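You operate a simulated robot arm through the tools that you are given. There is no shell and no other tool.

You are at the controls of a simulated two-armed robot. One attempt, no reset.

JOB
Take the green scoop from the tool drawer and pass it to your other hand.
Fine: lay it in the small cardboard tray; shut the drawer.

It is judged by the outcome, as a careful person would: the job done as asked, and still so three seconds after it is handed in. It fails if anything else is knocked over, pushed out of place, dropped, spilled or broken.

ROBOT AND FRAMES
Two 7-joint arms with two-finger parallel grippers on one trunk, on a base that moves. Base frame: it is fixed to the floor where the robot stands at the start and does not move with it; the origin is under the middle of the robot, x ahead of it, y to its left, z up; the surface under the hand at the start is at about z = 760. Readings come in mm, degrees, newtons and seconds.
The left shoulder is at the start at [20, 113, 1047], the right one opposite. With the tool pointing down near the work surface each hand reaches from about 240 to 620 mm from the robot's upright axis, wherever it stands, measured 20 degrees to its own side. Places, roughly: drawer with a blue label [600, -100, 600]; small cardboard tray [100, -400, 800]. Payload 1.57 kg a hand.
The tool frame of a hand sits at the grasp point between the pads (the TCP): z along the fingers, y along the line on which they close. The tips reach 30 mm beyond it. Largest opening 80 mm; finger width 17, thickness 12; the body of the gripper, 40 by 82 mm, starts 80 mm behind the TCP.
Orientation is that of the tool frame in the base frame, as a unit quaternion [x, y, z, w]. With the fingers straight down and closing along the base's y, the tool's x points along the base's -x, its y along +y and its z along -z.

CONTROLS
- The arms move only by the tool step_arm. It takes "left_increments", "right_increments" or both (then of equal length, played together; a hand with none holds still); each is a list of rows, each a list of 7 numbers: the shift along the tool's x, y, z in mm, then the turn, a rotation vector about the tool's x, y, z in degrees, then the gripper command, from -1 (fully open) to 1 (shut), values between in proportion. In form: [[dx, dy, dz, wx, wy, wz, claw], ...]. A call has 1 to 20 rows; each row shifts and turns the commanded pose from where the row before left it, along the tool's axes as they then stand. Rows are played at 5 a second. More than 50 mm and 8.6 degrees between two rows, or a gripper value outside its range, and nothing of the call is played. Where a pose cannot be reached the arm comes as near as it can. A force on the tool above 40 N (or 10 N above the force at the start of the call, whichever is more), or a blocked arm, ends the call early, and 0.2 s more pass. Each finger travels about 45 mm/s and halts on what it meets, pressing with about 25 N; the grip force reading is that of the motor and also rises with nothing between the fingers. The clock runs only during rows and for 0.2 s after the last one: add rows that do not move to give the fingers time. The reply holds the time, the measured pose of the TCP, the force on the tool along the base axes, the opening and the grip force, in the units named above and with some noise, with the torque about the TCP (base axes, N m) and any sound that the robot's microphone picked up.
- Cameras (640 x 400 px; columns grow to the right, rows downward): "scene" is now at [93.1, -41.6, 1167.7]; the picture's right is [-0.49, -0.87, 0.00], its down [-0.45, 0.25, -0.86] and it looks along [0.75, -0.42, -0.51] (base axes); focal length 214 px, centre (320, 200). "left" rides on the left gripper at [72, 7, -122] in its tool frame; the picture's right is [-0.09, 1.00, 0.00], its down [-0.84, -0.08, -0.54] and it looks along [-0.54, -0.05, 0.84] (tool axes); focal length 238 px, centre (320, 200). "right" rides on the right gripper at [72, -7, -122] in its tool frame; the picture's right is [0.09, 1.00, 0.00], its down [-0.84, 0.08, -0.54] and it looks along [-0.54, 0.05, 0.84] (tool axes); focal length 238 px, centre (320, 200).
- get_image(camera): a new picture of that camera. It takes no simulated time.
- slide_trunk(by): moves the trunk up (or, below 0, down) by that many mm; the arms and the scene camera ride with it, the base frame stays. It gives what a move gives, with no picture.
- steer(legs): drives the robot by 1 to 6 legs, each [ahead, left, turn to the left] in mm, mm and degrees, along the robot's own axes; the way and the turn of a leg run together, so that a leg with both is an arc; at most 1500 mm and 180 degrees a leg. The arms and the cameras ride along, it lands a little off, and it stops where it bumps. It gives what a move gives.
- head_to(pan, tilt): turns the head with the scene camera to pan (to the left, within 80 degrees either way) and tilt (down, from -29 to 69), counted from straight ahead of the robot. It gives what a move gives.
- point_at(camera, pixels): for up to 12 pixels [column, row] of the newest picture of that camera ("zoom" is the newest enlarged one), the place [x, y, z] in the base frame of the surface seen there, good to about 2 mm, but the place of the scene camera against the robot may be out by one fixed shift of up to 18 mm in any direction. It takes no simulated time.
- zoom(camera, box): a new picture of the part [left, top, right, bottom] of that camera's present view, enlarged. It takes no simulated time.
- close_job(): hands the job in; it is judged then, once.

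Open the grippers and draw the arms clear of the work before you hand the job in, unless the task says otherwise.

The tools are called after "Call:" by a JSON object that holds its "fn" and its "kwargs". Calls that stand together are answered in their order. step_arm: Moves the arms, as the interface text tells. Its arguments: {"type":"object","properties":{"left_increments":{"type":"array","items":{"type":"array","items":{"type":"number"}}},"right_increments":{"type":"array","items":{"type":"array","items":{"type":"number"}}}},"required":[]} The other tools are called the same way: slide_trunk (by) moves the trunk up or down; steer (legs) drives the base; head_to (pan, tilt) turns the head that bears the scene camera; get_image (camera) takes a picture; point_at (camera, pixels) gives the place of the surface under pixels of a picture; zoom (camera, box) takes an enlarged picture of a part of a camera's view; close_job () hands the job in.

At the start:

```text
t: 0.0
left_tool_pos: [438.6, 146.0, 1018.4]
left_tcp_rot: [-0.001, 1.0, 0.0, 0.0]
left_ft_force: [-0.5, -0.5, -0.2]
left_ft_torque: [0.0, -0.01, 0.03]
left_gripper_width: 80.0
left_grip_force: 0.1
right_tool_pos: [373.0, -215.5, 1111.0]
right_tcp_rot: [0.001, 1.0, -0.001, -0.001]
right_ft_force: [1.0, -0.5, 0.9]
right_ft_torque: [0.0, -0.02, 0.0]
right_gripper_width: 79.7
right_grip_force: 0.0
trunk travel left (down, up): [-100.0, 470.0]
robot x, y, heading: [1.2, 1.0, 0.1]
head pan, tilt (commanded): [-29.3, 30.9]
```

scene: 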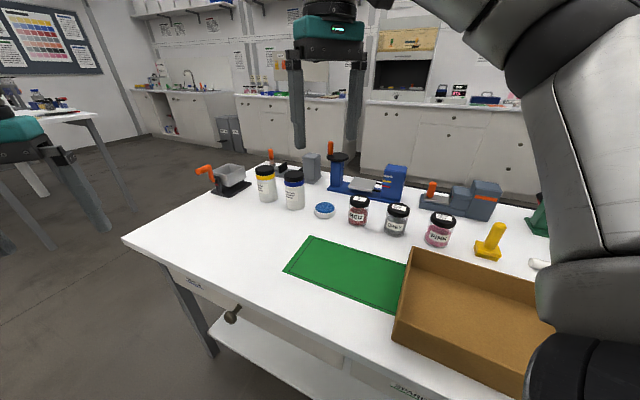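
right: 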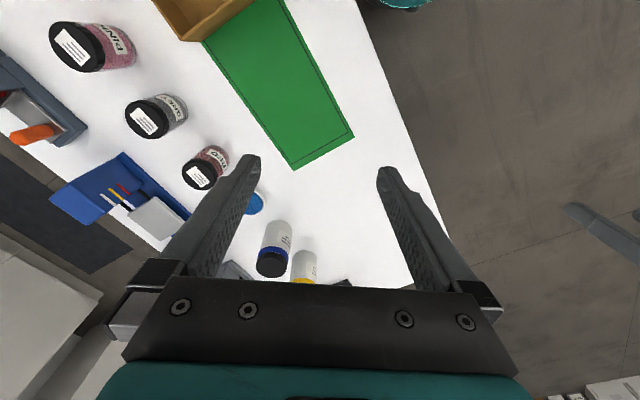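
left: 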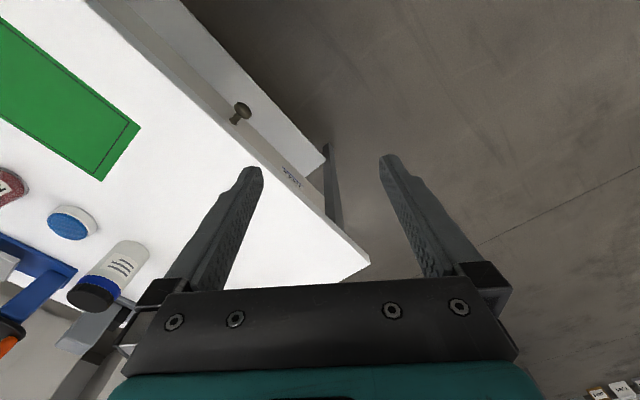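

The start pictures show a white bench with drawers along its front edge, a green mat, and a cardboard tray at about (470,310). I look more closely at the drawer fronts and the tray before moving.

Call:
{"fn": "zoom", "kwargs": {"camera": "scene", "box": [120, 220, 440, 400]}}

Call:
{"fn": "point_at", "kwargs": {"camera": "scene", "pixels": [[232, 314], [124, 239], [272, 150], [310, 238], [286, 271], [395, 313], [412, 249], [394, 338], [519, 398], [466, 310], [195, 283], [400, 387]]}}

Call:
{"fn": "head_to", "kwargs": {"pan": -29, "tilt": 60}}

```text
2.00 times, centred on (280, 310) of scene
```

zoom: 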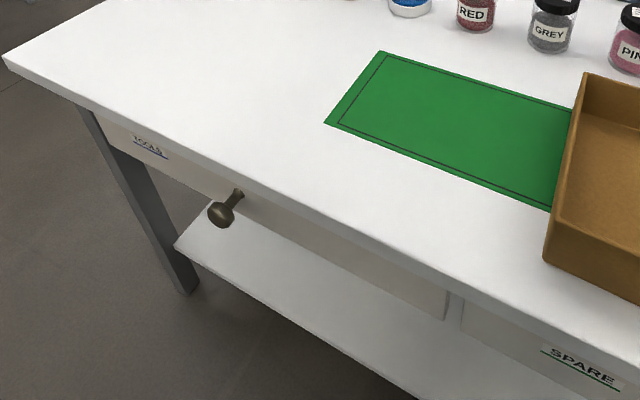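

```text
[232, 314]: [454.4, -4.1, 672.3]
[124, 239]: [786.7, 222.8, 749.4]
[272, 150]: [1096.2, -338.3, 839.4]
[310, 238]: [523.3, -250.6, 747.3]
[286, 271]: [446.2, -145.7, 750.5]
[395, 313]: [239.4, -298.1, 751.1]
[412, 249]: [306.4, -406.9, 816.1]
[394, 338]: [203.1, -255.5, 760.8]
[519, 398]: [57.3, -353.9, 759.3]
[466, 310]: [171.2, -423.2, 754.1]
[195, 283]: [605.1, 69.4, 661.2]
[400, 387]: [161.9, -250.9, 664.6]
```

```text
t: 0.9
left_tool_pos: [438.7, 146.6, 1017.8]
left_tcp_rot: [0.0, 1.0, 0.0, 0.001]
left_ft_force: [0.7, -0.5, -0.2]
left_ft_torque: [0.02, 0.03, 0.03]
left_gripper_width: 79.9
left_grip_force: 0.1
right_tool_pos: [373.1, -217.2, 1111.1]
right_tcp_rot: [0.001, 1.0, 0.0, 0.0]
right_ft_force: [-0.7, -0.2, 0.9]
right_ft_torque: [0.01, 0.01, 0.0]
right_gripper_width: 80.1
right_grip_force: 0.1
trunk travel left (down, up): [-100.0, 470.0]
robot x, y, heading: [-2.4, -3.7, -0.0]
head pan, tilt (commanded): [-29.0, 60.0]
```

The head is now tilted down; I take a new picture to see the bench's front and the drawers.

Call:
{"fn": "get_image", "kwargs": {"camera": "scene"}}

Call:
{"fn": "zoom", "kwargs": {"camera": "left", "box": [160, 0, 400, 260]}}

```text
taken
```

scene: 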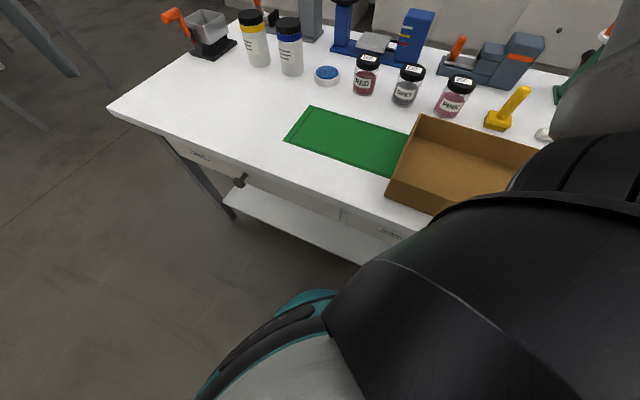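

```text
1.54 times, centred on (280, 130) of left
```

zoom: 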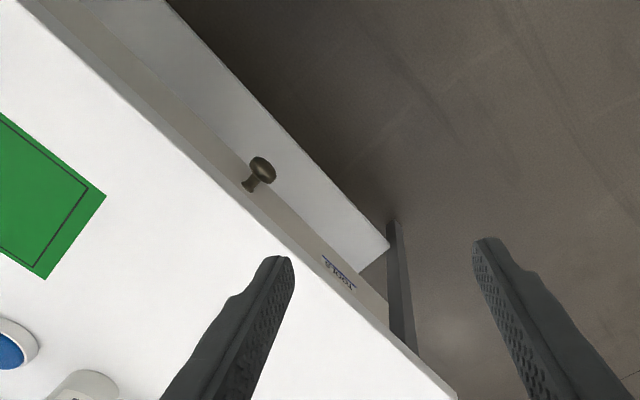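

The bench's front edge runs from about (108,110) down to (400,215), with the TOOLS drawer knob at (240,180). I measure the edge, drawer face and knob, and enlarge the drawer region.

Call:
{"fn": "point_at", "kwargs": {"camera": "scene", "pixels": [[112, 110], [180, 136], [240, 160], [320, 193], [380, 215], [241, 180], [200, 155], [300, 196], [383, 231], [420, 118], [388, 195], [450, 180]]}}

Call:
{"fn": "zoom", "kwargs": {"camera": "scene", "box": [150, 100, 420, 270]}}

```text
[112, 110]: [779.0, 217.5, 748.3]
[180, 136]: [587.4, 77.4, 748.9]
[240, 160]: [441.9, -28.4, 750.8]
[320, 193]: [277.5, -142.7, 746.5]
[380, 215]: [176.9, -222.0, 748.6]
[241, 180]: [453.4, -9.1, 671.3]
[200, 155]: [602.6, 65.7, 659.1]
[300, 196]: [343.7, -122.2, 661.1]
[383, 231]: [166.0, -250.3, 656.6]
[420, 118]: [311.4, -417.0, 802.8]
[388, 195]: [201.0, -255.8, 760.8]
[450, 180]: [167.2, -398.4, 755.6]
```

```text
2.35 times, centred on (285, 185) of scene
```

zoom: 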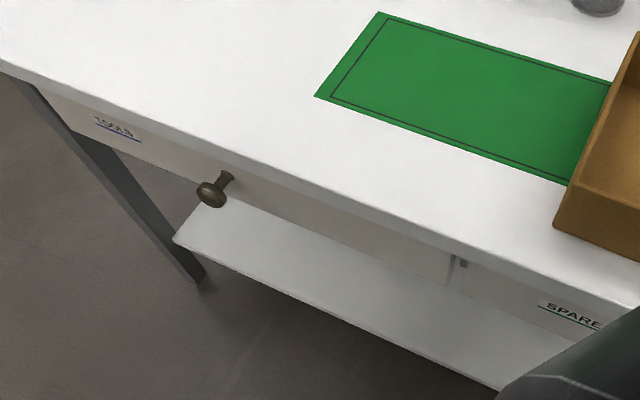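

The TOOLS drawer (blue underline) faces me at an angle of about 36°, knob at [453,-9,671]. I pan further right to see the whole tray and anything else standing on that side.

Call:
{"fn": "head_to", "kwargs": {"pan": -75, "tilt": 40}}

Call:
{"fn": "get_image", "kwargs": {"camera": "scene"}}

Call:
{"fn": "get_image", "kwargs": {"camera": "right"}}

```text
t: 2.1
left_tool_pos: [437.7, 146.4, 1018.7]
left_tcp_rot: [-0.001, 1.0, 0.0, 0.0]
left_ft_force: [0.1, -0.1, 0.1]
left_ft_torque: [0.01, 0.02, -0.02]
left_gripper_width: 80.1
left_grip_force: 0.0
right_tool_pos: [372.6, -214.7, 1111.1]
right_tcp_rot: [0.0, 1.0, 0.0, 0.0]
right_ft_force: [-1.1, -0.7, -0.7]
right_ft_torque: [0.01, 0.03, 0.01]
right_gripper_width: 80.0
right_grip_force: 0.1
trunk travel left (down, up): [-100.0, 470.0]
robot x, y, heading: [0.2, 2.5, 0.2]
head pan, tilt (commanded): [-75.0, 40.0]
```

```text
taken
```

scene: 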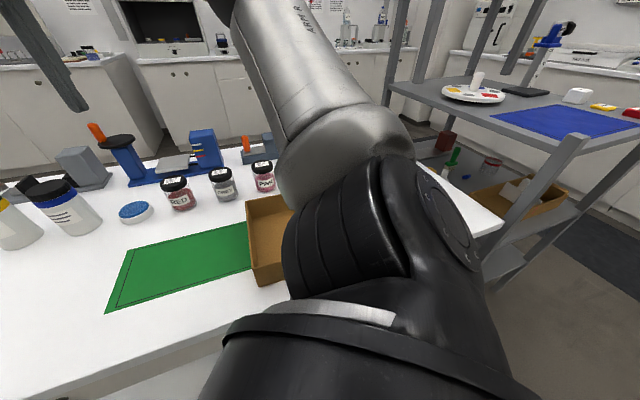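

```text
taken
```

right: 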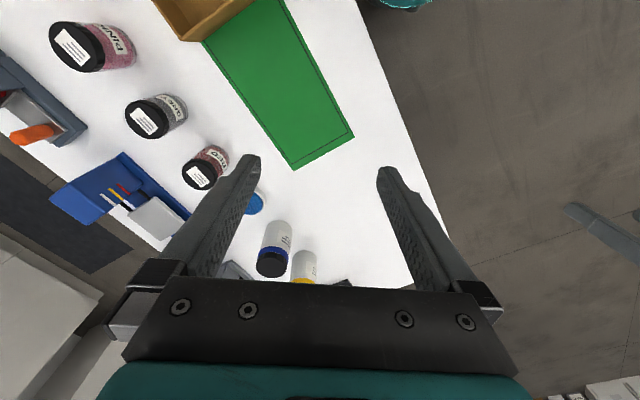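

The bench tray is the only one at about [100,-400,800]; another box sits lower on a cart to the right. Before backing up I check the floor to the left and around.

Call:
{"fn": "head_to", "kwargs": {"pan": 70, "tilt": 40}}

Call:
{"fn": "get_image", "kwargs": {"camera": "scene"}}

Call:
{"fn": "get_image", "kwargs": {"camera": "left"}}

```text
t: 4.4
left_tool_pos: [439.1, 146.3, 1018.0]
left_tcp_rot: [0.0, 1.0, 0.0, 0.001]
left_ft_force: [0.6, 0.3, 0.6]
left_ft_torque: [-0.02, -0.01, 0.05]
left_gripper_width: 79.8
left_grip_force: 0.1
right_tool_pos: [372.4, -216.6, 1109.2]
right_tcp_rot: [0.0, 1.0, 0.0, 0.0]
right_ft_force: [0.0, -0.5, 0.3]
right_ft_torque: [-0.01, -0.01, 0.0]
right_gripper_width: 80.2
right_grip_force: 0.1
trunk travel left (down, up): [-100.0, 470.0]
robot x, y, heading: [1.2, -0.5, 0.1]
head pan, tilt (commanded): [70.0, 40.0]
```

```text
taken
```

scene: 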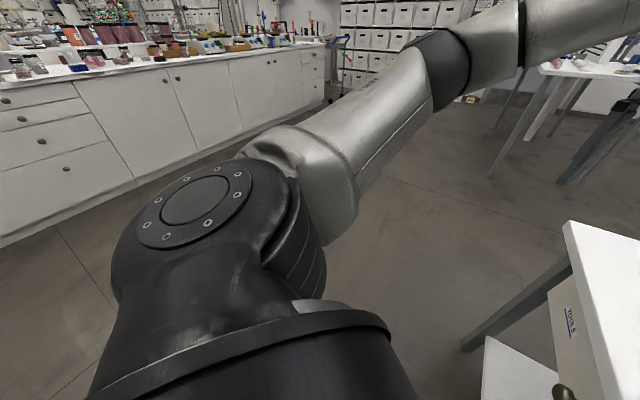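

```text
taken
```

left: 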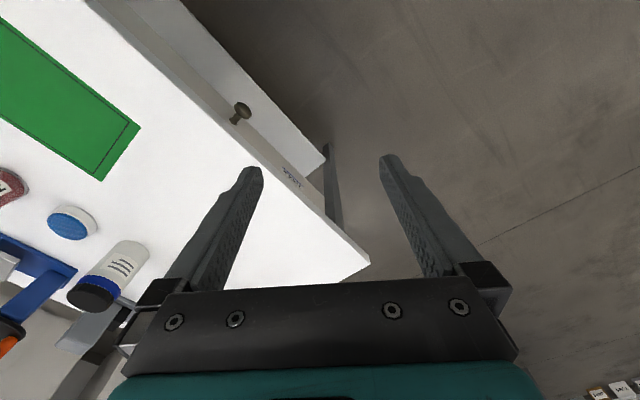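

The floor to my left looks open. I measure a few points there to be sure the base has room to move about 400 mm left and turn to face the drawer.

Call:
{"fn": "point_at", "kwargs": {"camera": "scene", "pixels": [[20, 240], [120, 190], [60, 300], [220, 140], [400, 250], [450, 300], [560, 190], [480, 180], [330, 100]]}}

Call:
{"fn": "head_to", "kwargs": {"pan": 20, "tilt": 45}}

Call:
{"fn": "get_image", "kwargs": {"camera": "scene"}}

```text
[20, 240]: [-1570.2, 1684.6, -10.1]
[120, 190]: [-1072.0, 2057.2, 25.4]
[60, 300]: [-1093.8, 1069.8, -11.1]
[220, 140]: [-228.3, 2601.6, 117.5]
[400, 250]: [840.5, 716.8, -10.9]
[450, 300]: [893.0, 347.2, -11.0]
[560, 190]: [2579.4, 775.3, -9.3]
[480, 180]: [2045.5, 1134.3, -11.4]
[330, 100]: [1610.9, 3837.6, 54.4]
```

```text
t: 5.5
left_tool_pos: [439.5, 147.5, 1018.6]
left_tcp_rot: [0.0, 1.0, 0.0, 0.001]
left_ft_force: [-0.7, 0.1, 0.5]
left_ft_torque: [-0.01, 0.01, -0.02]
left_gripper_width: 79.9
left_grip_force: 0.0
right_tool_pos: [373.6, -215.9, 1110.6]
right_tcp_rot: [0.0, 1.0, 0.0, 0.0]
right_ft_force: [0.4, -0.5, 0.7]
right_ft_torque: [0.0, -0.03, -0.04]
right_gripper_width: 79.7
right_grip_force: 0.1
trunk travel left (down, up): [-100.0, 470.0]
robot x, y, heading: [2.4, 1.0, -0.0]
head pan, tilt (commanded): [20.0, 45.0]
```

```text
taken
```

scene: 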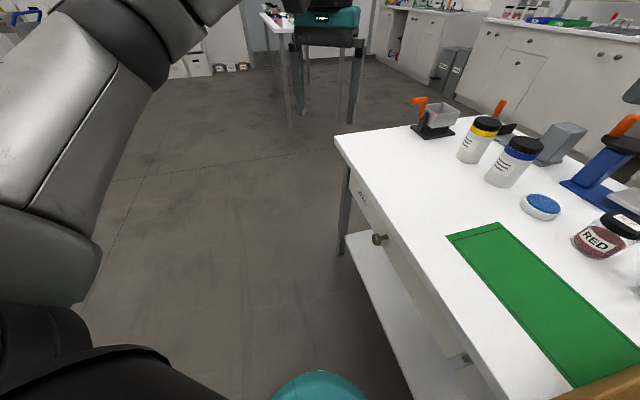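

Floor at the left is clear (readings at z ≈ -11, so the scene camera reads about 10 mm low). I drive left 395 and turn right 54° to face the drawer squarely from farther back.

Call:
{"fn": "steer", "kwargs": {"legs": [[0, 395, 0], [33, 0, 0], [0, 0, -54]]}}

Call:
{"fn": "head_to", "kwargs": {"pan": 0, "tilt": 50}}

Call:
{"fn": "get_image", "kwargs": {"camera": "scene"}}

Call:
{"fn": "get_image", "kwargs": {"camera": "left"}}

Call:
{"fn": "get_image", "kwargs": {"camera": "right"}}

```text
t: 10.9
left_tool_pos: [405.0, 118.7, 1018.3]
left_tcp_rot: [0.462, 0.887, 0.001, 0.0]
left_ft_force: [-0.7, -0.3, -0.2]
left_ft_torque: [0.0, -0.04, 0.04]
left_gripper_width: 80.1
left_grip_force: 0.2
right_tool_pos: [69.6, -36.3, 1111.7]
right_tcp_rot: [0.462, 0.887, 0.0, -0.001]
right_ft_force: [-0.2, 0.6, -0.5]
right_ft_torque: [-0.01, -0.01, 0.02]
right_gripper_width: 80.0
right_grip_force: 0.1
trunk travel left (down, up): [-100.0, 470.0]
robot x, y, heading: [34.4, 394.7, -55.2]
head pan, tilt (commanded): [20.0, 45.0]
```

```text
t: 11.7
left_tool_pos: [406.2, 118.1, 1017.6]
left_tcp_rot: [0.462, 0.887, 0.0, -0.001]
left_ft_force: [0.4, -0.3, 0.7]
left_ft_torque: [-0.02, 0.02, 0.01]
left_gripper_width: 79.9
left_grip_force: 0.1
right_tool_pos: [70.2, -36.5, 1110.8]
right_tcp_rot: [0.463, 0.887, -0.001, 0.0]
right_ft_force: [-0.1, 0.1, 0.7]
right_ft_torque: [0.02, -0.03, 0.0]
right_gripper_width: 80.1
right_grip_force: 0.1
trunk travel left (down, up): [-100.0, 470.0]
robot x, y, heading: [31.4, 394.4, -55.2]
head pan, tilt (commanded): [0.0, 50.0]
```

```text
taken
```

scene: 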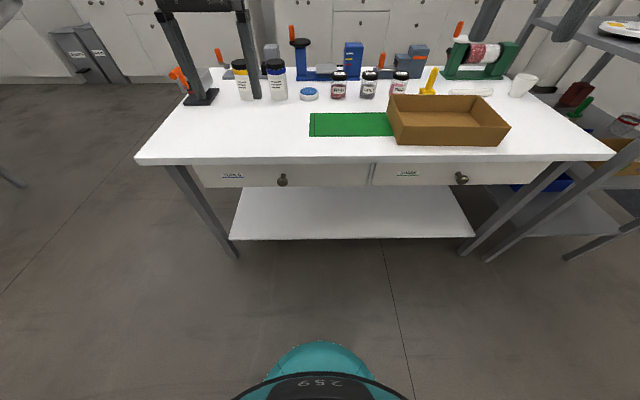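

```text
taken
```

left: 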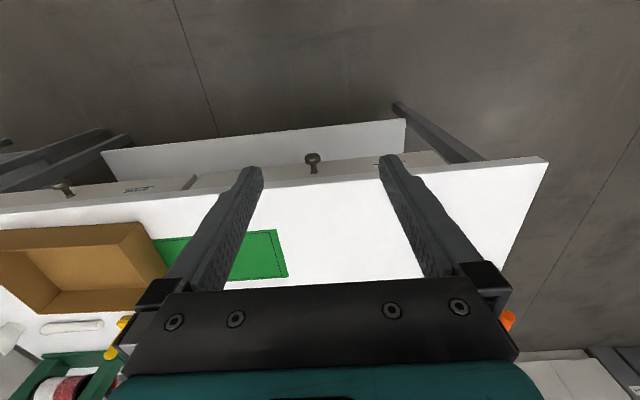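

```text
taken
```

right: 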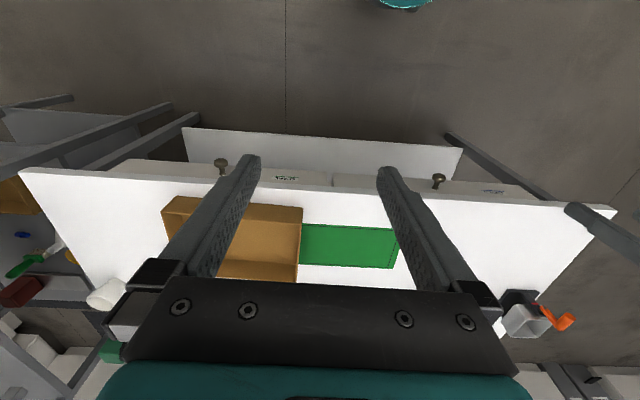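

I now face the bench squarely; the TOOLS knob is at (283,180) with the SPARE drawer to its right. I measure knob, drawer face, edge and tray from the wrist camera and from an enlarged scene view.

Call:
{"fn": "point_at", "kwargs": {"camera": "left", "pixels": [[312, 157], [313, 170], [195, 182], [380, 163], [448, 160], [545, 160], [350, 179], [200, 196], [70, 207], [330, 160]]}}

Call:
{"fn": "zoom", "kwargs": {"camera": "left", "box": [250, 120, 390, 210]}}

Call:
{"fn": "zoom", "kwargs": {"camera": "scene", "box": [190, 130, 390, 255]}}

```text
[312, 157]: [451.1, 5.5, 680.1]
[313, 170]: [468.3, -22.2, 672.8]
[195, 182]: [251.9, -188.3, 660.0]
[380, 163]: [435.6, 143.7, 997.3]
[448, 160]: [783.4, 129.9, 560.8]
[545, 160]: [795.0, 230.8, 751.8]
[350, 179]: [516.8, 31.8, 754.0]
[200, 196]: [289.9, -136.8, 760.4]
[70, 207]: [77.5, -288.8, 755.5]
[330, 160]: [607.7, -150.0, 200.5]
```

```text
4.44 times, centred on (320, 165) of left
```

zoom: 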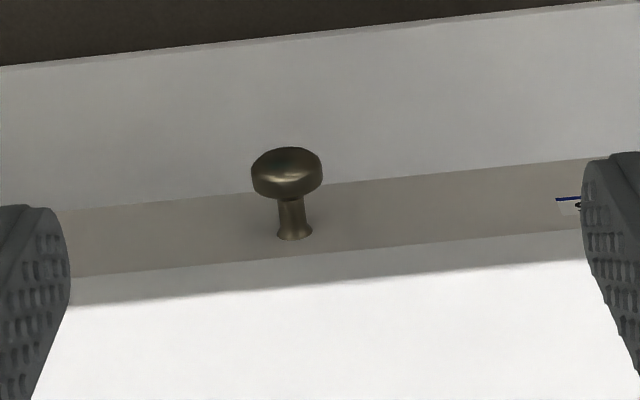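

```text
3.20 times, centred on (290, 192) of scene
```

zoom: 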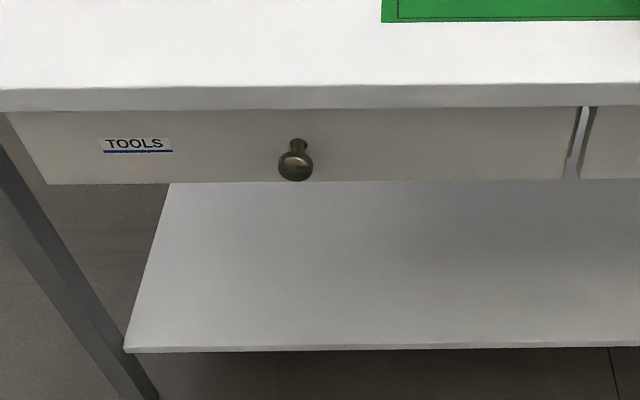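

The knob has a round head about 30 mm wide on a thinner neck. I measure its parts in the enlarged pictures.

Call:
{"fn": "zoom", "kwargs": {"camera": "left", "box": [285, 140, 341, 175]}}

Call:
{"fn": "point_at", "kwargs": {"camera": "zoom", "pixels": [[240, 150], [240, 110], [170, 170], [310, 170], [240, 190], [270, 260], [270, 330], [60, 360], [560, 320], [240, 95]]}}

```text
11.43 times, centred on (313, 158) of left
```

zoom: 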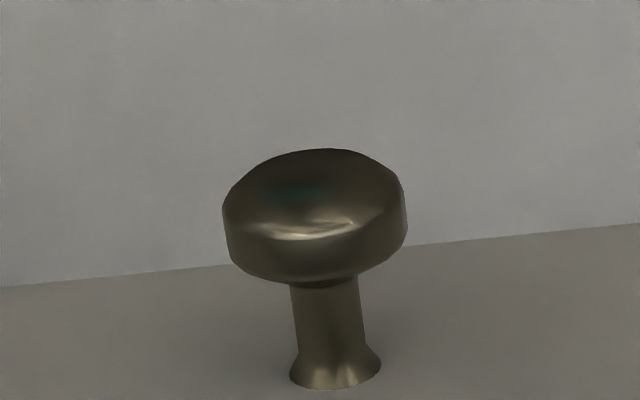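

```text
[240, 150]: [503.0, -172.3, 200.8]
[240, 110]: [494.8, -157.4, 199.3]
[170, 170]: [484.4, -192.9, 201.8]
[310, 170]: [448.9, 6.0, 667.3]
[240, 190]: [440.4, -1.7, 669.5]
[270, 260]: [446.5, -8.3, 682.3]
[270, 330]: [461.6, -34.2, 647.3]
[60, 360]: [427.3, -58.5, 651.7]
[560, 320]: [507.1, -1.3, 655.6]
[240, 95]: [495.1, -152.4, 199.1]
```

The zoomed knob's head spans (225..405, 150..280) and its neck is at (330,320). I read points on these.

Call:
{"fn": "point_at", "kwargs": {"camera": "zoom", "pixels": [[318, 215], [318, 160], [232, 230], [398, 225], [318, 250], [318, 275], [330, 320], [335, 378], [100, 380], [560, 350], [290, 190], [340, 190]]}}

```text
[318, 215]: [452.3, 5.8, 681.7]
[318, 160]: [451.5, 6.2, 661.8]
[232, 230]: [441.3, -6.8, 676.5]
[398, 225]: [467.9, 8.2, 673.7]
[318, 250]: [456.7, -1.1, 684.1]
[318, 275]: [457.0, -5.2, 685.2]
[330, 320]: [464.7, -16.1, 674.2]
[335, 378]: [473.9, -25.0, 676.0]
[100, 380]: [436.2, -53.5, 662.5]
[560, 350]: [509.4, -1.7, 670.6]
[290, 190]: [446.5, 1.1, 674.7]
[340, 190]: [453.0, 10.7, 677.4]
```

Knob head centre is about [455,0,671], radius 15, its front near the bench edge, drawer face behind it. I lower the left hand in front of the bench edge (not over it), then tilt the fingers 45° forward so the body clears the bench top.

Call:
{"fn": "step_arm", "kwargs": {"left_increments": [[0, -5, 50, 0, 0, -1.0, -1], [0, -5, 50, 0, 0, 0, -1], [0, -5, 50, 0, 0, 0, -1], [0, -5, 50, 0, 0, 0, -1], [0, -5, 50, 0, 0, 0, -1], [0, -5, 45, 0, 0, 0, -1], [0, 0, 0, 0, -7.5, 0, -1], [0, 0, 0, 0, -7.5, 0, -1], [0, 0, 0, 0, -7.5, 0, -1], [0, 0, 0, 0, -7.5, 0, -1], [0, 0, 0, 0, -7.5, 0, -1], [0, 0, 0, 0, -7.5, 0, -1], [0, 0, 0, 0, 0, 0, -1]]}}

Call:
{"fn": "get_image", "kwargs": {"camera": "left"}}

Call:
{"fn": "get_image", "kwargs": {"camera": "scene"}}

```text
refused: row 1 steps farther than a row can; nothing moved
```

```text
taken
```

left: 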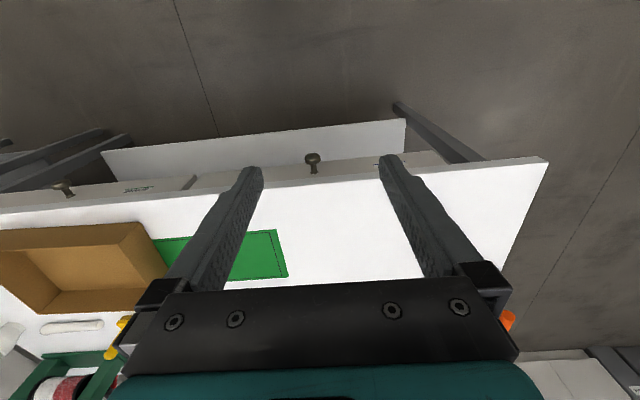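

```text
taken
```

scene: 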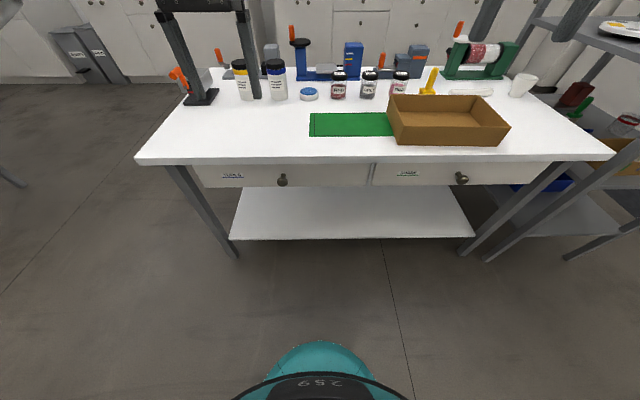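

The row limit counts the whole shift, so I shorten the rows to 45 mm and repeat the same lowering and tilt.

Call:
{"fn": "step_arm", "kwargs": {"left_increments": [[0, -4, 45, 0, 0, -1.0, -1], [0, -4, 45, 0, 0, 0, -1], [0, -4, 45, 0, 0, 0, -1], [0, -4, 45, 0, 0, 0, -1], [0, -4, 45, 0, 0, 0, -1], [0, -4, 45, 0, 0, 0, -1], [0, -5, 25, 0, 0, 0, -1], [0, 0, 0, 0, -7.5, 0, -1], [0, 0, 0, 0, -7.5, 0, -1], [0, 0, 0, 0, -7.5, 0, -1], [0, 0, 0, 0, -7.5, 0, -1], [0, 0, 0, 0, -7.5, 0, -1], [0, 0, 0, 0, -7.5, 0, -1], [0, 0, 0, 0, 0, 0, -1]]}}

Call:
{"fn": "get_image", "kwargs": {"camera": "left"}}

Call:
{"fn": "get_image", "kwargs": {"camera": "scene"}}

```text
t: 14.7
left_tool_pos: [382.5, 102.8, 723.3]
left_tcp_rot: [0.419, 0.823, -0.174, 0.342]
left_ft_force: [-0.4, 0.5, -0.8]
left_ft_torque: [0.01, 0.02, -0.03]
left_gripper_width: 80.2
left_grip_force: 0.1
right_tool_pos: [70.2, -35.2, 1112.1]
right_tcp_rot: [0.462, 0.887, 0.0, 0.0]
right_ft_force: [-0.7, 0.4, 0.8]
right_ft_torque: [-0.02, 0.0, 0.0]
right_gripper_width: 80.2
right_grip_force: 0.1
trunk travel left (down, up): [-100.0, 470.0]
robot x, y, heading: [32.8, 390.0, -54.8]
head pan, tilt (commanded): [0.0, 50.0]
```

```text
taken
```

left: 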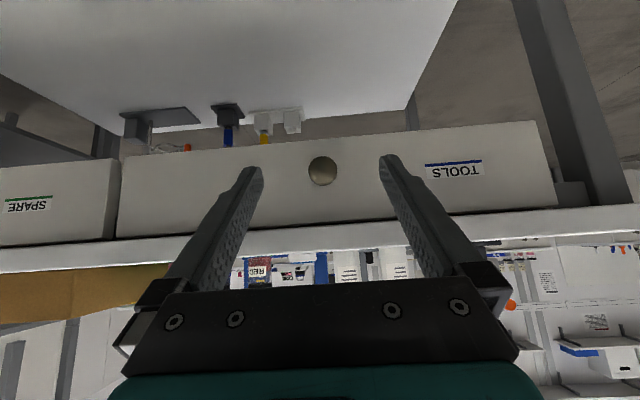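

```text
taken
```

scene: 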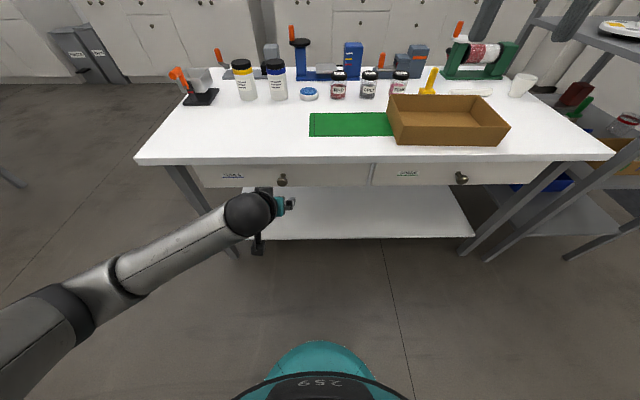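

The fingers are tilted and the knob shows at (322,170), centred between them. I read the knob's place from this camera.

Call:
{"fn": "point_at", "kwargs": {"camera": "left", "pixels": [[322, 170], [311, 170], [333, 170], [322, 160], [322, 182], [200, 180], [400, 220], [540, 130], [125, 165], [118, 236], [556, 205], [260, 235]]}}

Call:
{"fn": "zoom", "kwargs": {"camera": "left", "box": [272, 140, 372, 202]}}

```text
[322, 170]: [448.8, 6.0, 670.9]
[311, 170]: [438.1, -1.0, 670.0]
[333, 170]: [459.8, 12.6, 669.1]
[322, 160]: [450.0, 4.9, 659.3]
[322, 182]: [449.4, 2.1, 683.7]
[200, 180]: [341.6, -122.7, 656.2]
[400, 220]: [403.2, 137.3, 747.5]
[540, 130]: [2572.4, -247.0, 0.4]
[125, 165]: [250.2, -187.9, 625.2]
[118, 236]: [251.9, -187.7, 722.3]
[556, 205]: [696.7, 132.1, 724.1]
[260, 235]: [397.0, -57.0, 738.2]
```

```text
6.40 times, centred on (322, 171) of left
```

zoom: 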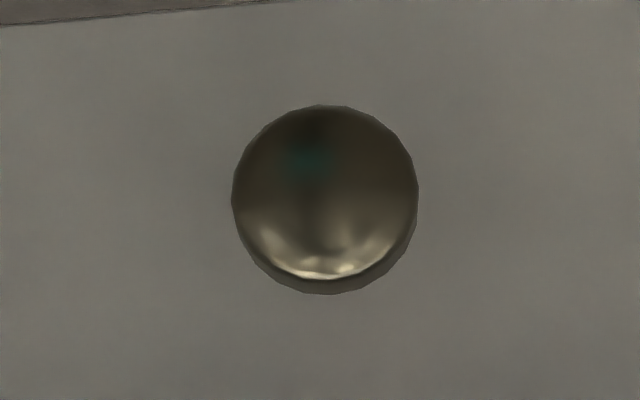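

Knob head centre from the wrist camera: about [454,-2,671]; the drawer spans z 625–723 below the bench top. I slide the hand along its own axes so the knob sits between the pads, without closing yet.

Call:
{"fn": "step_arm", "kwargs": {"left_increments": [[-26, -2, 0, 0, 0, 0, -1], [-26, -2, 0, 0, 0, 0, -1], [0, 0, 30, 0, 0, 0, -1], [0, 0, 30, 0, 0, 0, -1], [0, 0, 30, 0, 0, 0, -1], [0, 0, 20, 0, 0, 0, -1], [0, 0, 15, 0, 0, 0, -1], [0, 0, 0, 0, 0, 0, -1]]}}

Call:
{"fn": "get_image", "kwargs": {"camera": "left"}}

Call:
{"fn": "zoom", "kwargs": {"camera": "scene", "box": [190, 130, 390, 255]}}

```text
t: 16.5
left_tool_pos: [451.7, -1.7, 672.2]
left_tcp_rot: [0.421, 0.823, -0.173, 0.34]
left_ft_force: [0.4, 0.0, 0.0]
left_ft_torque: [-0.01, -0.01, 0.0]
left_gripper_width: 80.0
left_grip_force: 0.1
right_tool_pos: [69.8, -35.8, 1110.8]
right_tcp_rot: [0.463, 0.887, 0.0, 0.0]
right_ft_force: [-0.8, -0.2, 0.2]
right_ft_torque: [-0.01, -0.04, -0.05]
right_gripper_width: 80.0
right_grip_force: 0.1
trunk travel left (down, up): [-100.0, 470.0]
robot x, y, heading: [31.9, 394.4, -54.9]
head pan, tilt (commanded): [0.0, 50.0]
```

```text
taken
```

left: 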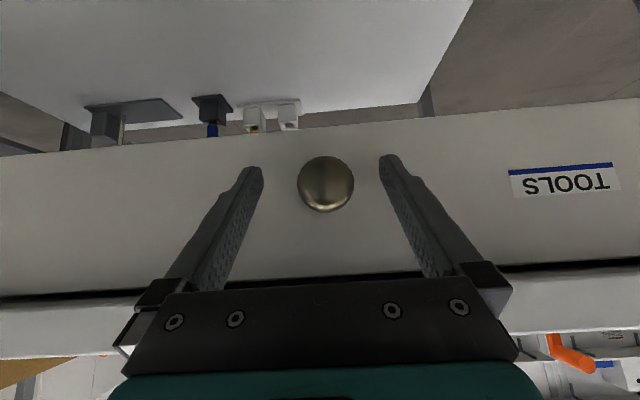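

```text
3.20 times, centred on (290, 192) of scene
```

zoom: 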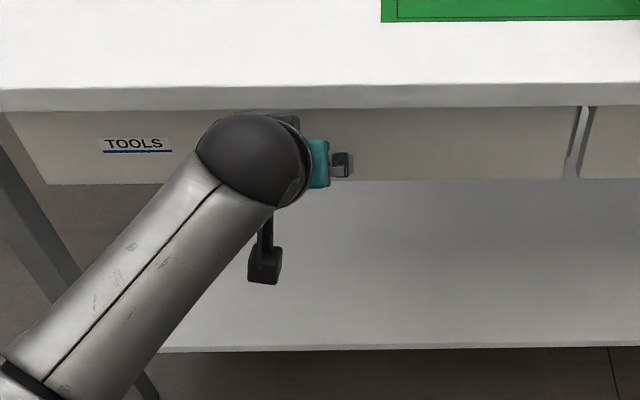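

The knob head at (326,185) lies between the pads. I close the gripper on it and give the fingers time.

Call:
{"fn": "step_arm", "kwargs": {"left_increments": [[0, 1.5, 0, 0, 0, 0, -1], [0, 0, 0, 0, 0, 0, 0.3], [0, 0, 0, 0, 0, 0, 1], [0, 0, 0, 0, 0, 0, 1], [0, 0, 0, 0, 0, 0, 1], [0, 0, 0, 0, 0, 0, 1], [0, 0, 0, 0, 0, 0, 1]]}}

Call:
{"fn": "get_image", "kwargs": {"camera": "left"}}

```text
t: 18.1
left_tool_pos: [455.4, -0.2, 672.2]
left_tcp_rot: [0.419, 0.823, -0.172, 0.342]
left_ft_force: [8.1, 6.9, 2.0]
left_ft_torque: [0.1, -0.16, -0.04]
left_gripper_width: 33.5
left_grip_force: 41.8
right_tool_pos: [71.3, -35.5, 1111.3]
right_tcp_rot: [0.463, 0.887, 0.0, 0.0]
right_ft_force: [-0.4, 0.1, 0.4]
right_ft_torque: [-0.01, 0.02, 0.0]
right_gripper_width: 79.8
right_grip_force: 0.1
trunk travel left (down, up): [-100.0, 470.0]
robot x, y, heading: [30.8, 394.7, -54.9]
head pan, tilt (commanded): [0.0, 50.0]
```

```text
taken
```

left: 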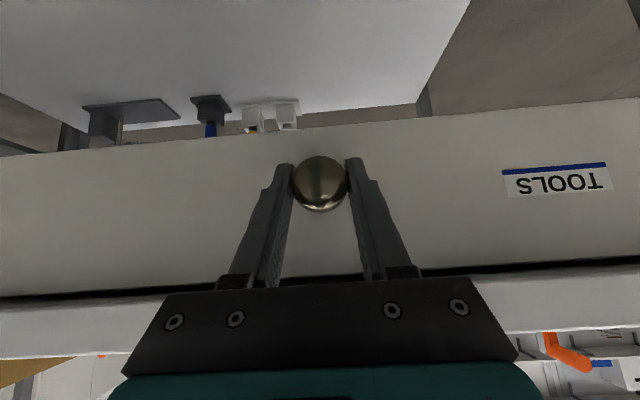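

The grip is on the knob (33.5 mm). I ease the sideways force and start pulling straight outward in small steps, watching the force.

Call:
{"fn": "step_arm", "kwargs": {"left_increments": [[0, 2, 0, 0, 0, 0, 1], [7, 0, -7, 0, 0, 0, 1], [7, 0, -7, 0, 0, 0, 1], [7, 0, -7, 0, 0, 0, 1], [7, 0, -7, 0, 0, 0, 1], [0, 0, 0, 0, 0, 0, 1]]}}

Call:
{"fn": "get_image", "kwargs": {"camera": "left"}}

```text
t: 19.5
left_tool_pos: [431.1, 32.5, 672.1]
left_tcp_rot: [0.42, 0.823, -0.174, 0.341]
left_ft_force: [3.2, 2.0, 7.5]
left_ft_torque: [-0.18, 0.31, 0.11]
left_gripper_width: 33.7
left_grip_force: 41.6
right_tool_pos: [70.4, -35.6, 1111.9]
right_tcp_rot: [0.462, 0.887, -0.001, -0.001]
right_ft_force: [0.5, -0.1, 0.7]
right_ft_torque: [0.0, 0.02, 0.01]
right_gripper_width: 80.0
right_grip_force: 0.0
trunk travel left (down, up): [-100.0, 470.0]
robot x, y, heading: [31.0, 394.1, -54.9]
head pan, tilt (commanded): [0.0, 50.0]
```

```text
taken
```

left: 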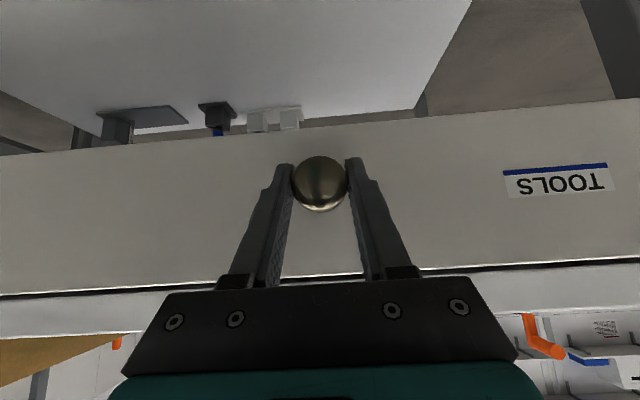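

The drawer follows (hand moved 41 mm outward, low force). I keep pulling in 16 mm steps for another 160 mm.

Call:
{"fn": "step_arm", "kwargs": {"left_increments": [[11.3, 0, -11.3, 0, 0, 0, 1], [11.3, 0, -11.3, 0, 0, 0, 1], [11.3, 0, -11.3, 0, 0, 0, 1], [11.3, 0, -11.3, 0, 0, 0, 1], [11.3, 0, -11.3, 0, 0, 0, 1], [11.3, 0, -11.3, 0, 0, 0, 1], [11.3, 0, -11.3, 0, 0, 0, 1], [11.3, 0, -11.3, 0, 0, 0, 1], [11.3, 0, -11.3, 0, 0, 0, 1], [11.3, 0, -11.3, 0, 0, 0, 1], [0, 0, 0, 0, 0, 0, 1]]}}

Call:
{"fn": "get_image", "kwargs": {"camera": "scene"}}

Call:
{"fn": "get_image", "kwargs": {"camera": "left"}}

```text
t: 21.9
left_tool_pos: [338.1, 160.8, 672.2]
left_tcp_rot: [0.42, 0.823, -0.174, 0.341]
left_ft_force: [3.0, 4.4, 14.6]
left_ft_torque: [-0.58, -0.52, -0.12]
left_gripper_width: 33.6
left_grip_force: 41.5
right_tool_pos: [68.8, -35.2, 1110.9]
right_tcp_rot: [0.462, 0.887, 0.0, 0.001]
right_ft_force: [0.0, 0.4, -0.3]
right_ft_torque: [-0.02, 0.01, -0.02]
right_gripper_width: 79.9
right_grip_force: 0.0
trunk travel left (down, up): [-100.0, 470.0]
robot x, y, heading: [33.4, 392.8, -54.9]
head pan, tilt (commanded): [0.0, 50.0]
```

```text
taken
```

scene: 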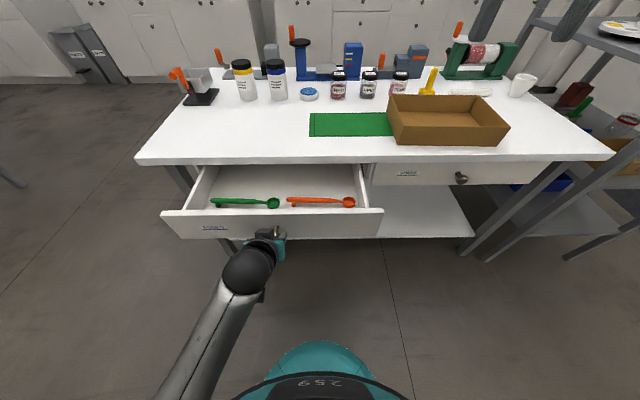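

```text
taken
```

left: 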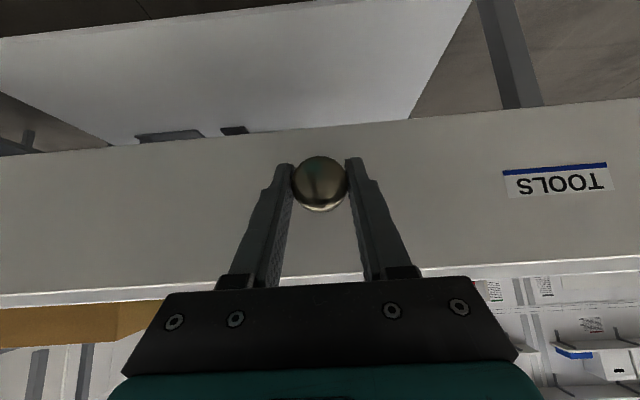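

The drawer is open about 200 mm; inside lie a green scoop (212–280, 203) and an orange-red one (287–355, 202). I enlarge and measure.

Call:
{"fn": "zoom", "kwargs": {"camera": "scene", "box": [160, 150, 400, 260]}}

Call:
{"fn": "point_at", "kwargs": {"camera": "scene", "pixels": [[214, 203], [230, 202], [245, 202], [258, 202], [272, 203], [292, 201], [350, 202], [250, 215], [250, 185], [163, 212], [381, 210], [265, 172]]}}

```text
2.67 times, centred on (280, 205) of scene
```

zoom: 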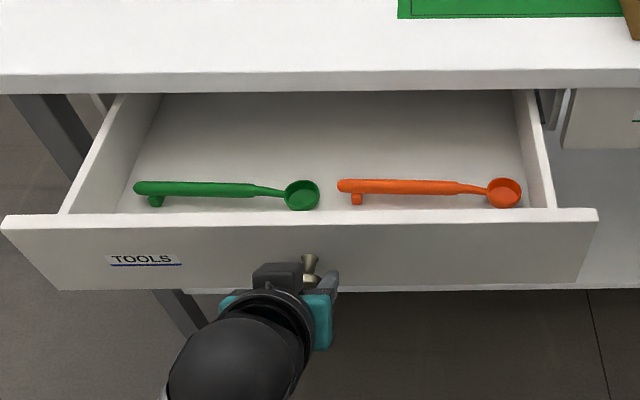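

```text
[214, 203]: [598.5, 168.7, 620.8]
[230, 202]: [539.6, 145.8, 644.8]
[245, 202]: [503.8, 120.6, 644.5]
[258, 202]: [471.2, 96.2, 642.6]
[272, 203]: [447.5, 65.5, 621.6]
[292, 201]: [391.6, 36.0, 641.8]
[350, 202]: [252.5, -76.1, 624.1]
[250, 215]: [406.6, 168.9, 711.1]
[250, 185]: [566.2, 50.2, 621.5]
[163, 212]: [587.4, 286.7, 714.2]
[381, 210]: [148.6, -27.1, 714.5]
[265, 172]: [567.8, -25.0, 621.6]
```

The green scoop's handle lies along the drawer width at about u-line d≈199, raised ~24 mm above the drawer floor. I pull the drawer another 32 mm to give my hand more clearance from the bench edge.

Call:
{"fn": "step_arm", "kwargs": {"left_increments": [[5.6, 0, -5.6, 0, 0, 0, 1], [5.6, 0, -5.6, 0, 0, 0, 1], [5.6, 0, -5.6, 0, 0, 0, 1], [5.6, 0, -5.6, 0, 0, 0, 1], [0, 0, 0, 0, 0, 0, 1]]}}

Call:
{"fn": "get_image", "kwargs": {"camera": "scene"}}

```text
t: 23.1
left_tool_pos: [319.4, 186.0, 672.3]
left_tcp_rot: [0.419, 0.823, -0.174, 0.342]
left_ft_force: [4.4, 1.9, 18.4]
left_ft_torque: [-0.28, -0.27, -0.07]
left_gripper_width: 33.6
left_grip_force: 40.9
right_tool_pos: [69.8, -36.3, 1110.4]
right_tcp_rot: [0.462, 0.887, 0.0, 0.001]
right_ft_force: [-0.1, 0.5, 0.2]
right_ft_torque: [0.0, -0.02, 0.02]
right_gripper_width: 80.0
right_grip_force: 0.1
trunk travel left (down, up): [-100.0, 470.0]
robot x, y, heading: [32.2, 393.4, -55.0]
head pan, tilt (commanded): [0.0, 50.0]
```

```text
taken
```

scene: 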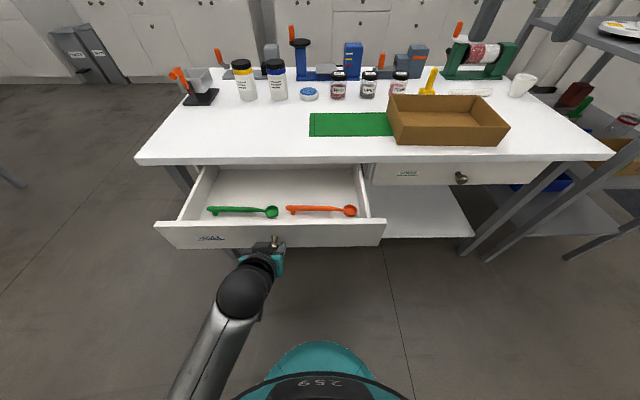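

Drawer is now open about 231 mm. The hand presses slightly down on the knob (18 N), so I raise the command a few mm to relax before letting go.

Call:
{"fn": "step_arm", "kwargs": {"left_increments": [[-1.5, 0, -1.5, 0, 0, 0, 1], [-1.5, 0, -1.5, 0, 0, 0, 1], [0, 0, 0, 0, 0, 0, 1]]}}

```text
t: 23.9
left_tool_pos: [318.5, 188.9, 672.7]
left_tcp_rot: [0.421, 0.825, -0.17, 0.336]
left_ft_force: [-0.5, -0.8, -15.3]
left_ft_torque: [-0.9, -0.61, -0.03]
left_gripper_width: 33.6
left_grip_force: 41.1
right_tool_pos: [70.9, -36.0, 1110.8]
right_tcp_rot: [0.463, 0.887, 0.0, 0.0]
right_ft_force: [0.2, 0.3, -0.6]
right_ft_torque: [0.0, 0.01, 0.03]
right_gripper_width: 80.1
right_grip_force: 0.0
trunk travel left (down, up): [-100.0, 470.0]
robot x, y, heading: [28.5, 392.3, -55.0]
head pan, tilt (commanded): [0.0, 50.0]
```

Overshot to -15 N; I go back half of that, then open the fingers gradually and check.

Call:
{"fn": "step_arm", "kwargs": {"left_increments": [[1.3, 0, 1.3, 0, 0, 0, 1], [0, 0, 0, 0, 0, 0, 1], [0, 0, 0, 0, 0, 0, 0.3], [0, 0, 0, 0, 0, 0, 0], [0, 0, 0, 0, 0, 0, -0.5], [0, 0, 0, 0, 0, 0, -1], [0, 0, 0, 0, 0, 0, -1], [0, 0, 0, 0, 0, 0, -1]]}}

Call:
{"fn": "get_image", "kwargs": {"camera": "left"}}

```text
t: 25.7
left_tool_pos: [320.1, 186.3, 674.1]
left_tcp_rot: [0.421, 0.823, -0.175, 0.34]
left_ft_force: [-0.4, 0.1, 0.3]
left_ft_torque: [0.02, -0.03, -0.03]
left_gripper_width: 80.0
left_grip_force: 0.1
right_tool_pos: [70.8, -35.9, 1110.8]
right_tcp_rot: [0.462, 0.887, 0.0, -0.001]
right_ft_force: [0.1, -0.4, 0.6]
right_ft_torque: [0.04, 0.02, -0.01]
right_gripper_width: 80.0
right_grip_force: 0.2
trunk travel left (down, up): [-100.0, 470.0]
robot x, y, heading: [31.4, 395.2, -55.1]
head pan, tilt (commanded): [0.0, 50.0]
```

```text
taken
```

left: 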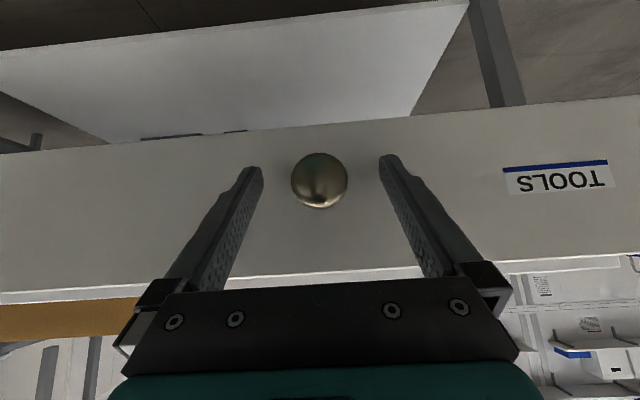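

The knob is free between open fingers at (320,180). I back off along the tool axis, rise straight up, and bring the fingers back to vertical.

Call:
{"fn": "step_arm", "kwargs": {"left_increments": [[0, 0, -30, 0, 0, 0, -1], [0, 0, -30, 0, 0, 0, -1], [-30, 0, -30, 0, 0, 0, -1], [-30, 0, -30, 0, 0, 0, -1], [-30, 0, -30, 0, 0, 0, -1], [-30, 0, -30, 0, 0, 0, -1], [-30, 0, -30, 0, 0, 0, -1], [0, 0, 0, 0, 7.5, 0, -1], [0, 0, 0, 0, 7.5, 0, -1], [0, 0, 0, 0, 7.5, 0, -1], [0, 0, 0, 0, 7.5, 0, -1], [0, 0, 0, 0, 7.5, 0, -1], [0, 0, 0, 0, 7.5, 0, -1], [0, 0, 0, 0, 0, 0, -1]]}}

Call:
{"fn": "get_image", "kwargs": {"camera": "scene"}}

Call:
{"fn": "get_image", "kwargs": {"camera": "left"}}

```text
t: 27.4
left_tool_pos: [339.1, 162.3, 849.8]
left_tcp_rot: [0.44, 0.813, -0.081, 0.373]
left_ft_force: [0.1, 0.7, -0.1]
left_ft_torque: [-0.01, 0.0, 0.01]
left_gripper_width: 80.1
left_grip_force: 0.1
left hand out of reach, approached as far as the arm can: row 3, 4, 5, 6, 7, 8
right_tool_pos: [69.8, -35.3, 1110.7]
right_tcp_rot: [0.463, 0.887, -0.001, 0.0]
right_ft_force: [0.6, 0.2, -0.1]
right_ft_torque: [-0.02, -0.04, -0.03]
right_gripper_width: 80.1
right_grip_force: 0.1
trunk travel left (down, up): [-100.0, 470.0]
robot x, y, heading: [34.7, 397.1, -55.1]
head pan, tilt (commanded): [0.0, 50.0]
stopped in row 8 (left hand): the arm was blocked; the commanded pose is now the measured one
```

```text
taken
```

scene: 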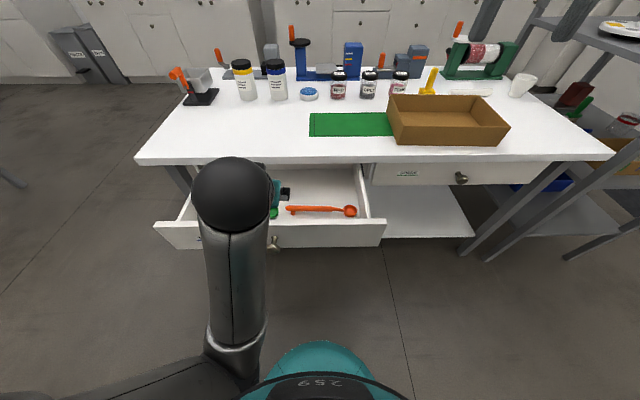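

```text
taken
```

left: 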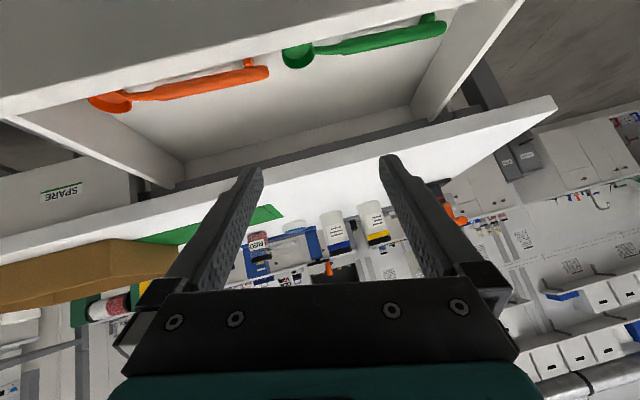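

The arm hit a joint limit near my trunk but is free above the drawer at [339,162,850]. I move up-forward-left away from that limit, then rotate the fingers back to vertical.

Call:
{"fn": "step_arm", "kwargs": {"left_increments": [[-33, 25, 0, 0, 0, 0, -1], [-33, 25, 0, 0, 0, 0, -1], [0, 0, 0, 1.9, 7.24, -0.45, -1], [0, 0, 0, 1.9, 7.24, -0.45, -1], [0, 0, 0, 1.9, 7.24, -0.45, -1], [0, 0, 0, 1.9, 7.24, -0.45, -1], [0, 0, 0, 1.9, 7.24, -0.45, -1], [0, 0, 0, 1.9, 7.24, -0.45, -1], [0, 0, 0, 0, 0, 0, -1]]}}

Call:
{"fn": "get_image", "kwargs": {"camera": "left"}}

Call:
{"fn": "get_image", "kwargs": {"camera": "scene"}}

```text
t: 28.1
left_tool_pos: [446.7, 178.7, 899.3]
left_tcp_rot: [0.43, 0.818, 0.006, 0.381]
left_ft_force: [-0.1, 0.1, -0.3]
left_ft_torque: [0.0, 0.0, -0.01]
left_gripper_width: 80.1
left_grip_force: 0.1
left hand out of reach, approached as far as the arm can: row 3
right_tool_pos: [71.0, -35.4, 1110.8]
right_tcp_rot: [0.463, 0.886, 0.0, 0.001]
right_ft_force: [0.1, 0.6, -0.1]
right_ft_torque: [0.01, 0.0, -0.03]
right_gripper_width: 79.9
right_grip_force: 0.0
trunk travel left (down, up): [-100.0, 470.0]
robot x, y, heading: [33.8, 391.7, -54.7]
head pan, tilt (commanded): [0.0, 50.0]
stopped in row 3 (left hand): the arm was blocked; the commanded pose is now the measured one
```

```text
taken
```

left: 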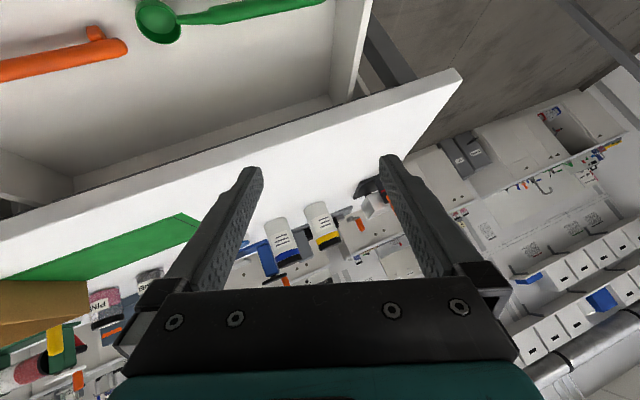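

```text
taken
```

scene: 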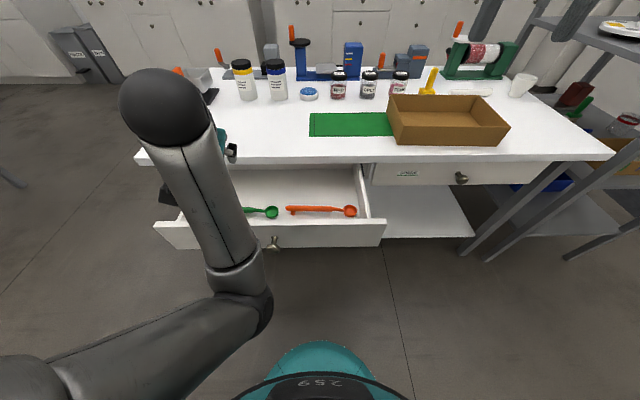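

The elbow has swung low, limiting the wrist. I raise and extend the hand (up 160, forward 60) so the arm unfolds before turning the fingers down.

Call:
{"fn": "step_arm", "kwargs": {"left_increments": [[-36, 12, -19, 0, 0, 0, -1], [-36, 12, -19, 0, 0, 0, -1], [-36, 12, -19, 0, 0, 0, -1], [-36, 12, -19, 0, 0, 0, -1], [0, 0, 0, 0, 0, 0, -1]]}}

Call:
{"fn": "get_image", "kwargs": {"camera": "scene"}}

```text
t: 29.3
left_tool_pos: [492.5, 124.2, 1051.8]
left_tcp_rot: [0.431, 0.818, 0.006, 0.382]
left_ft_force: [-0.2, 0.6, 0.4]
left_ft_torque: [0.02, -0.01, 0.0]
left_gripper_width: 79.9
left_grip_force: 0.1
left hand out of reach, approached as far as the arm can: row 3, 4
right_tool_pos: [70.8, -36.1, 1111.2]
right_tcp_rot: [0.461, 0.887, 0.0, 0.0]
right_ft_force: [0.0, 0.6, 0.0]
right_ft_torque: [-0.02, 0.01, 0.01]
right_gripper_width: 79.7
right_grip_force: 0.0
trunk travel left (down, up): [-100.0, 470.0]
robot x, y, heading: [33.2, 393.6, -55.0]
head pan, tilt (commanded): [0.0, 50.0]
```

```text
taken
```

scene: 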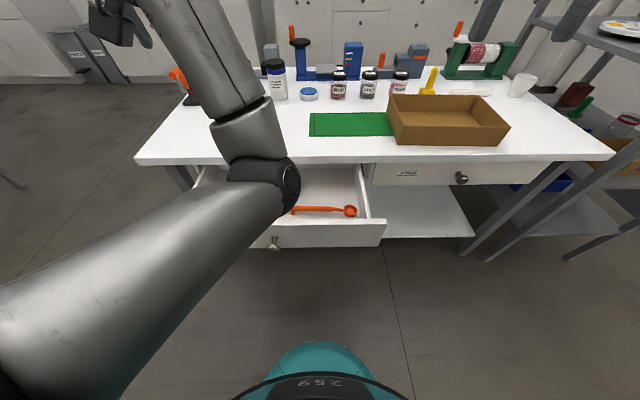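

The left elbow now sits low in front, seen at (265,185). I measure where the elbow and forearm are to see how close they are to the drawer and bench.

Call:
{"fn": "point_at", "kwargs": {"camera": "scene", "pixels": [[265, 185], [290, 190], [245, 130], [235, 100], [200, 50], [170, 20], [120, 250], [200, 220], [40, 310], [110, 20]]}}

Call:
{"fn": "get_image", "kwargs": {"camera": "left"}}

Call:
{"fn": "get_image", "kwargs": {"camera": "right"}}

```text
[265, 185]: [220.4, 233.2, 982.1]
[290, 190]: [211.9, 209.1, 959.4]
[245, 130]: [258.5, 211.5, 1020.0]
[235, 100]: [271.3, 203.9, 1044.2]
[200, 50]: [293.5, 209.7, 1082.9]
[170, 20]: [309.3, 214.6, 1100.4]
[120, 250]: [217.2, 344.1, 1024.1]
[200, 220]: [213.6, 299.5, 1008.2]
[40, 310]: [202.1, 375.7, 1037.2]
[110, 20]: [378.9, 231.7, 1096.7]
```

```text
taken
```

left: 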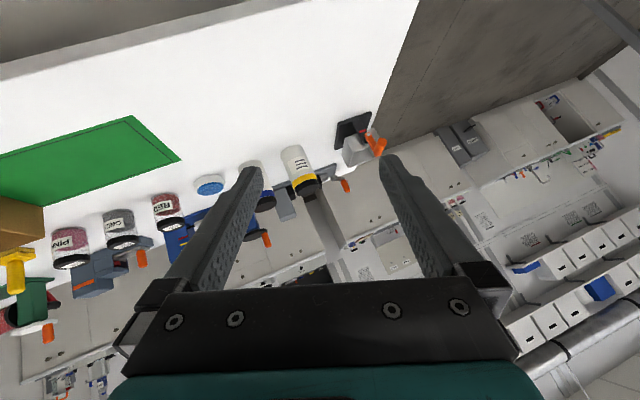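

```text
taken
```

right: 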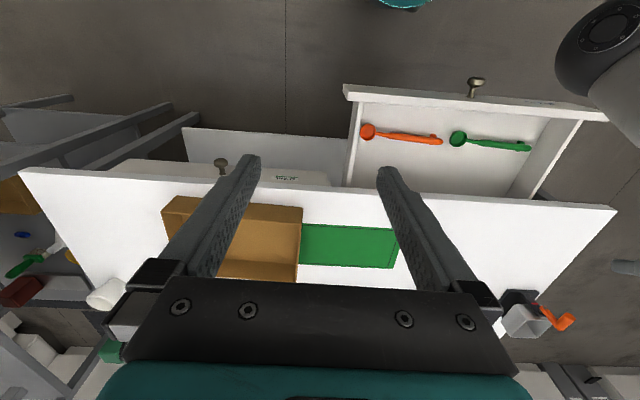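

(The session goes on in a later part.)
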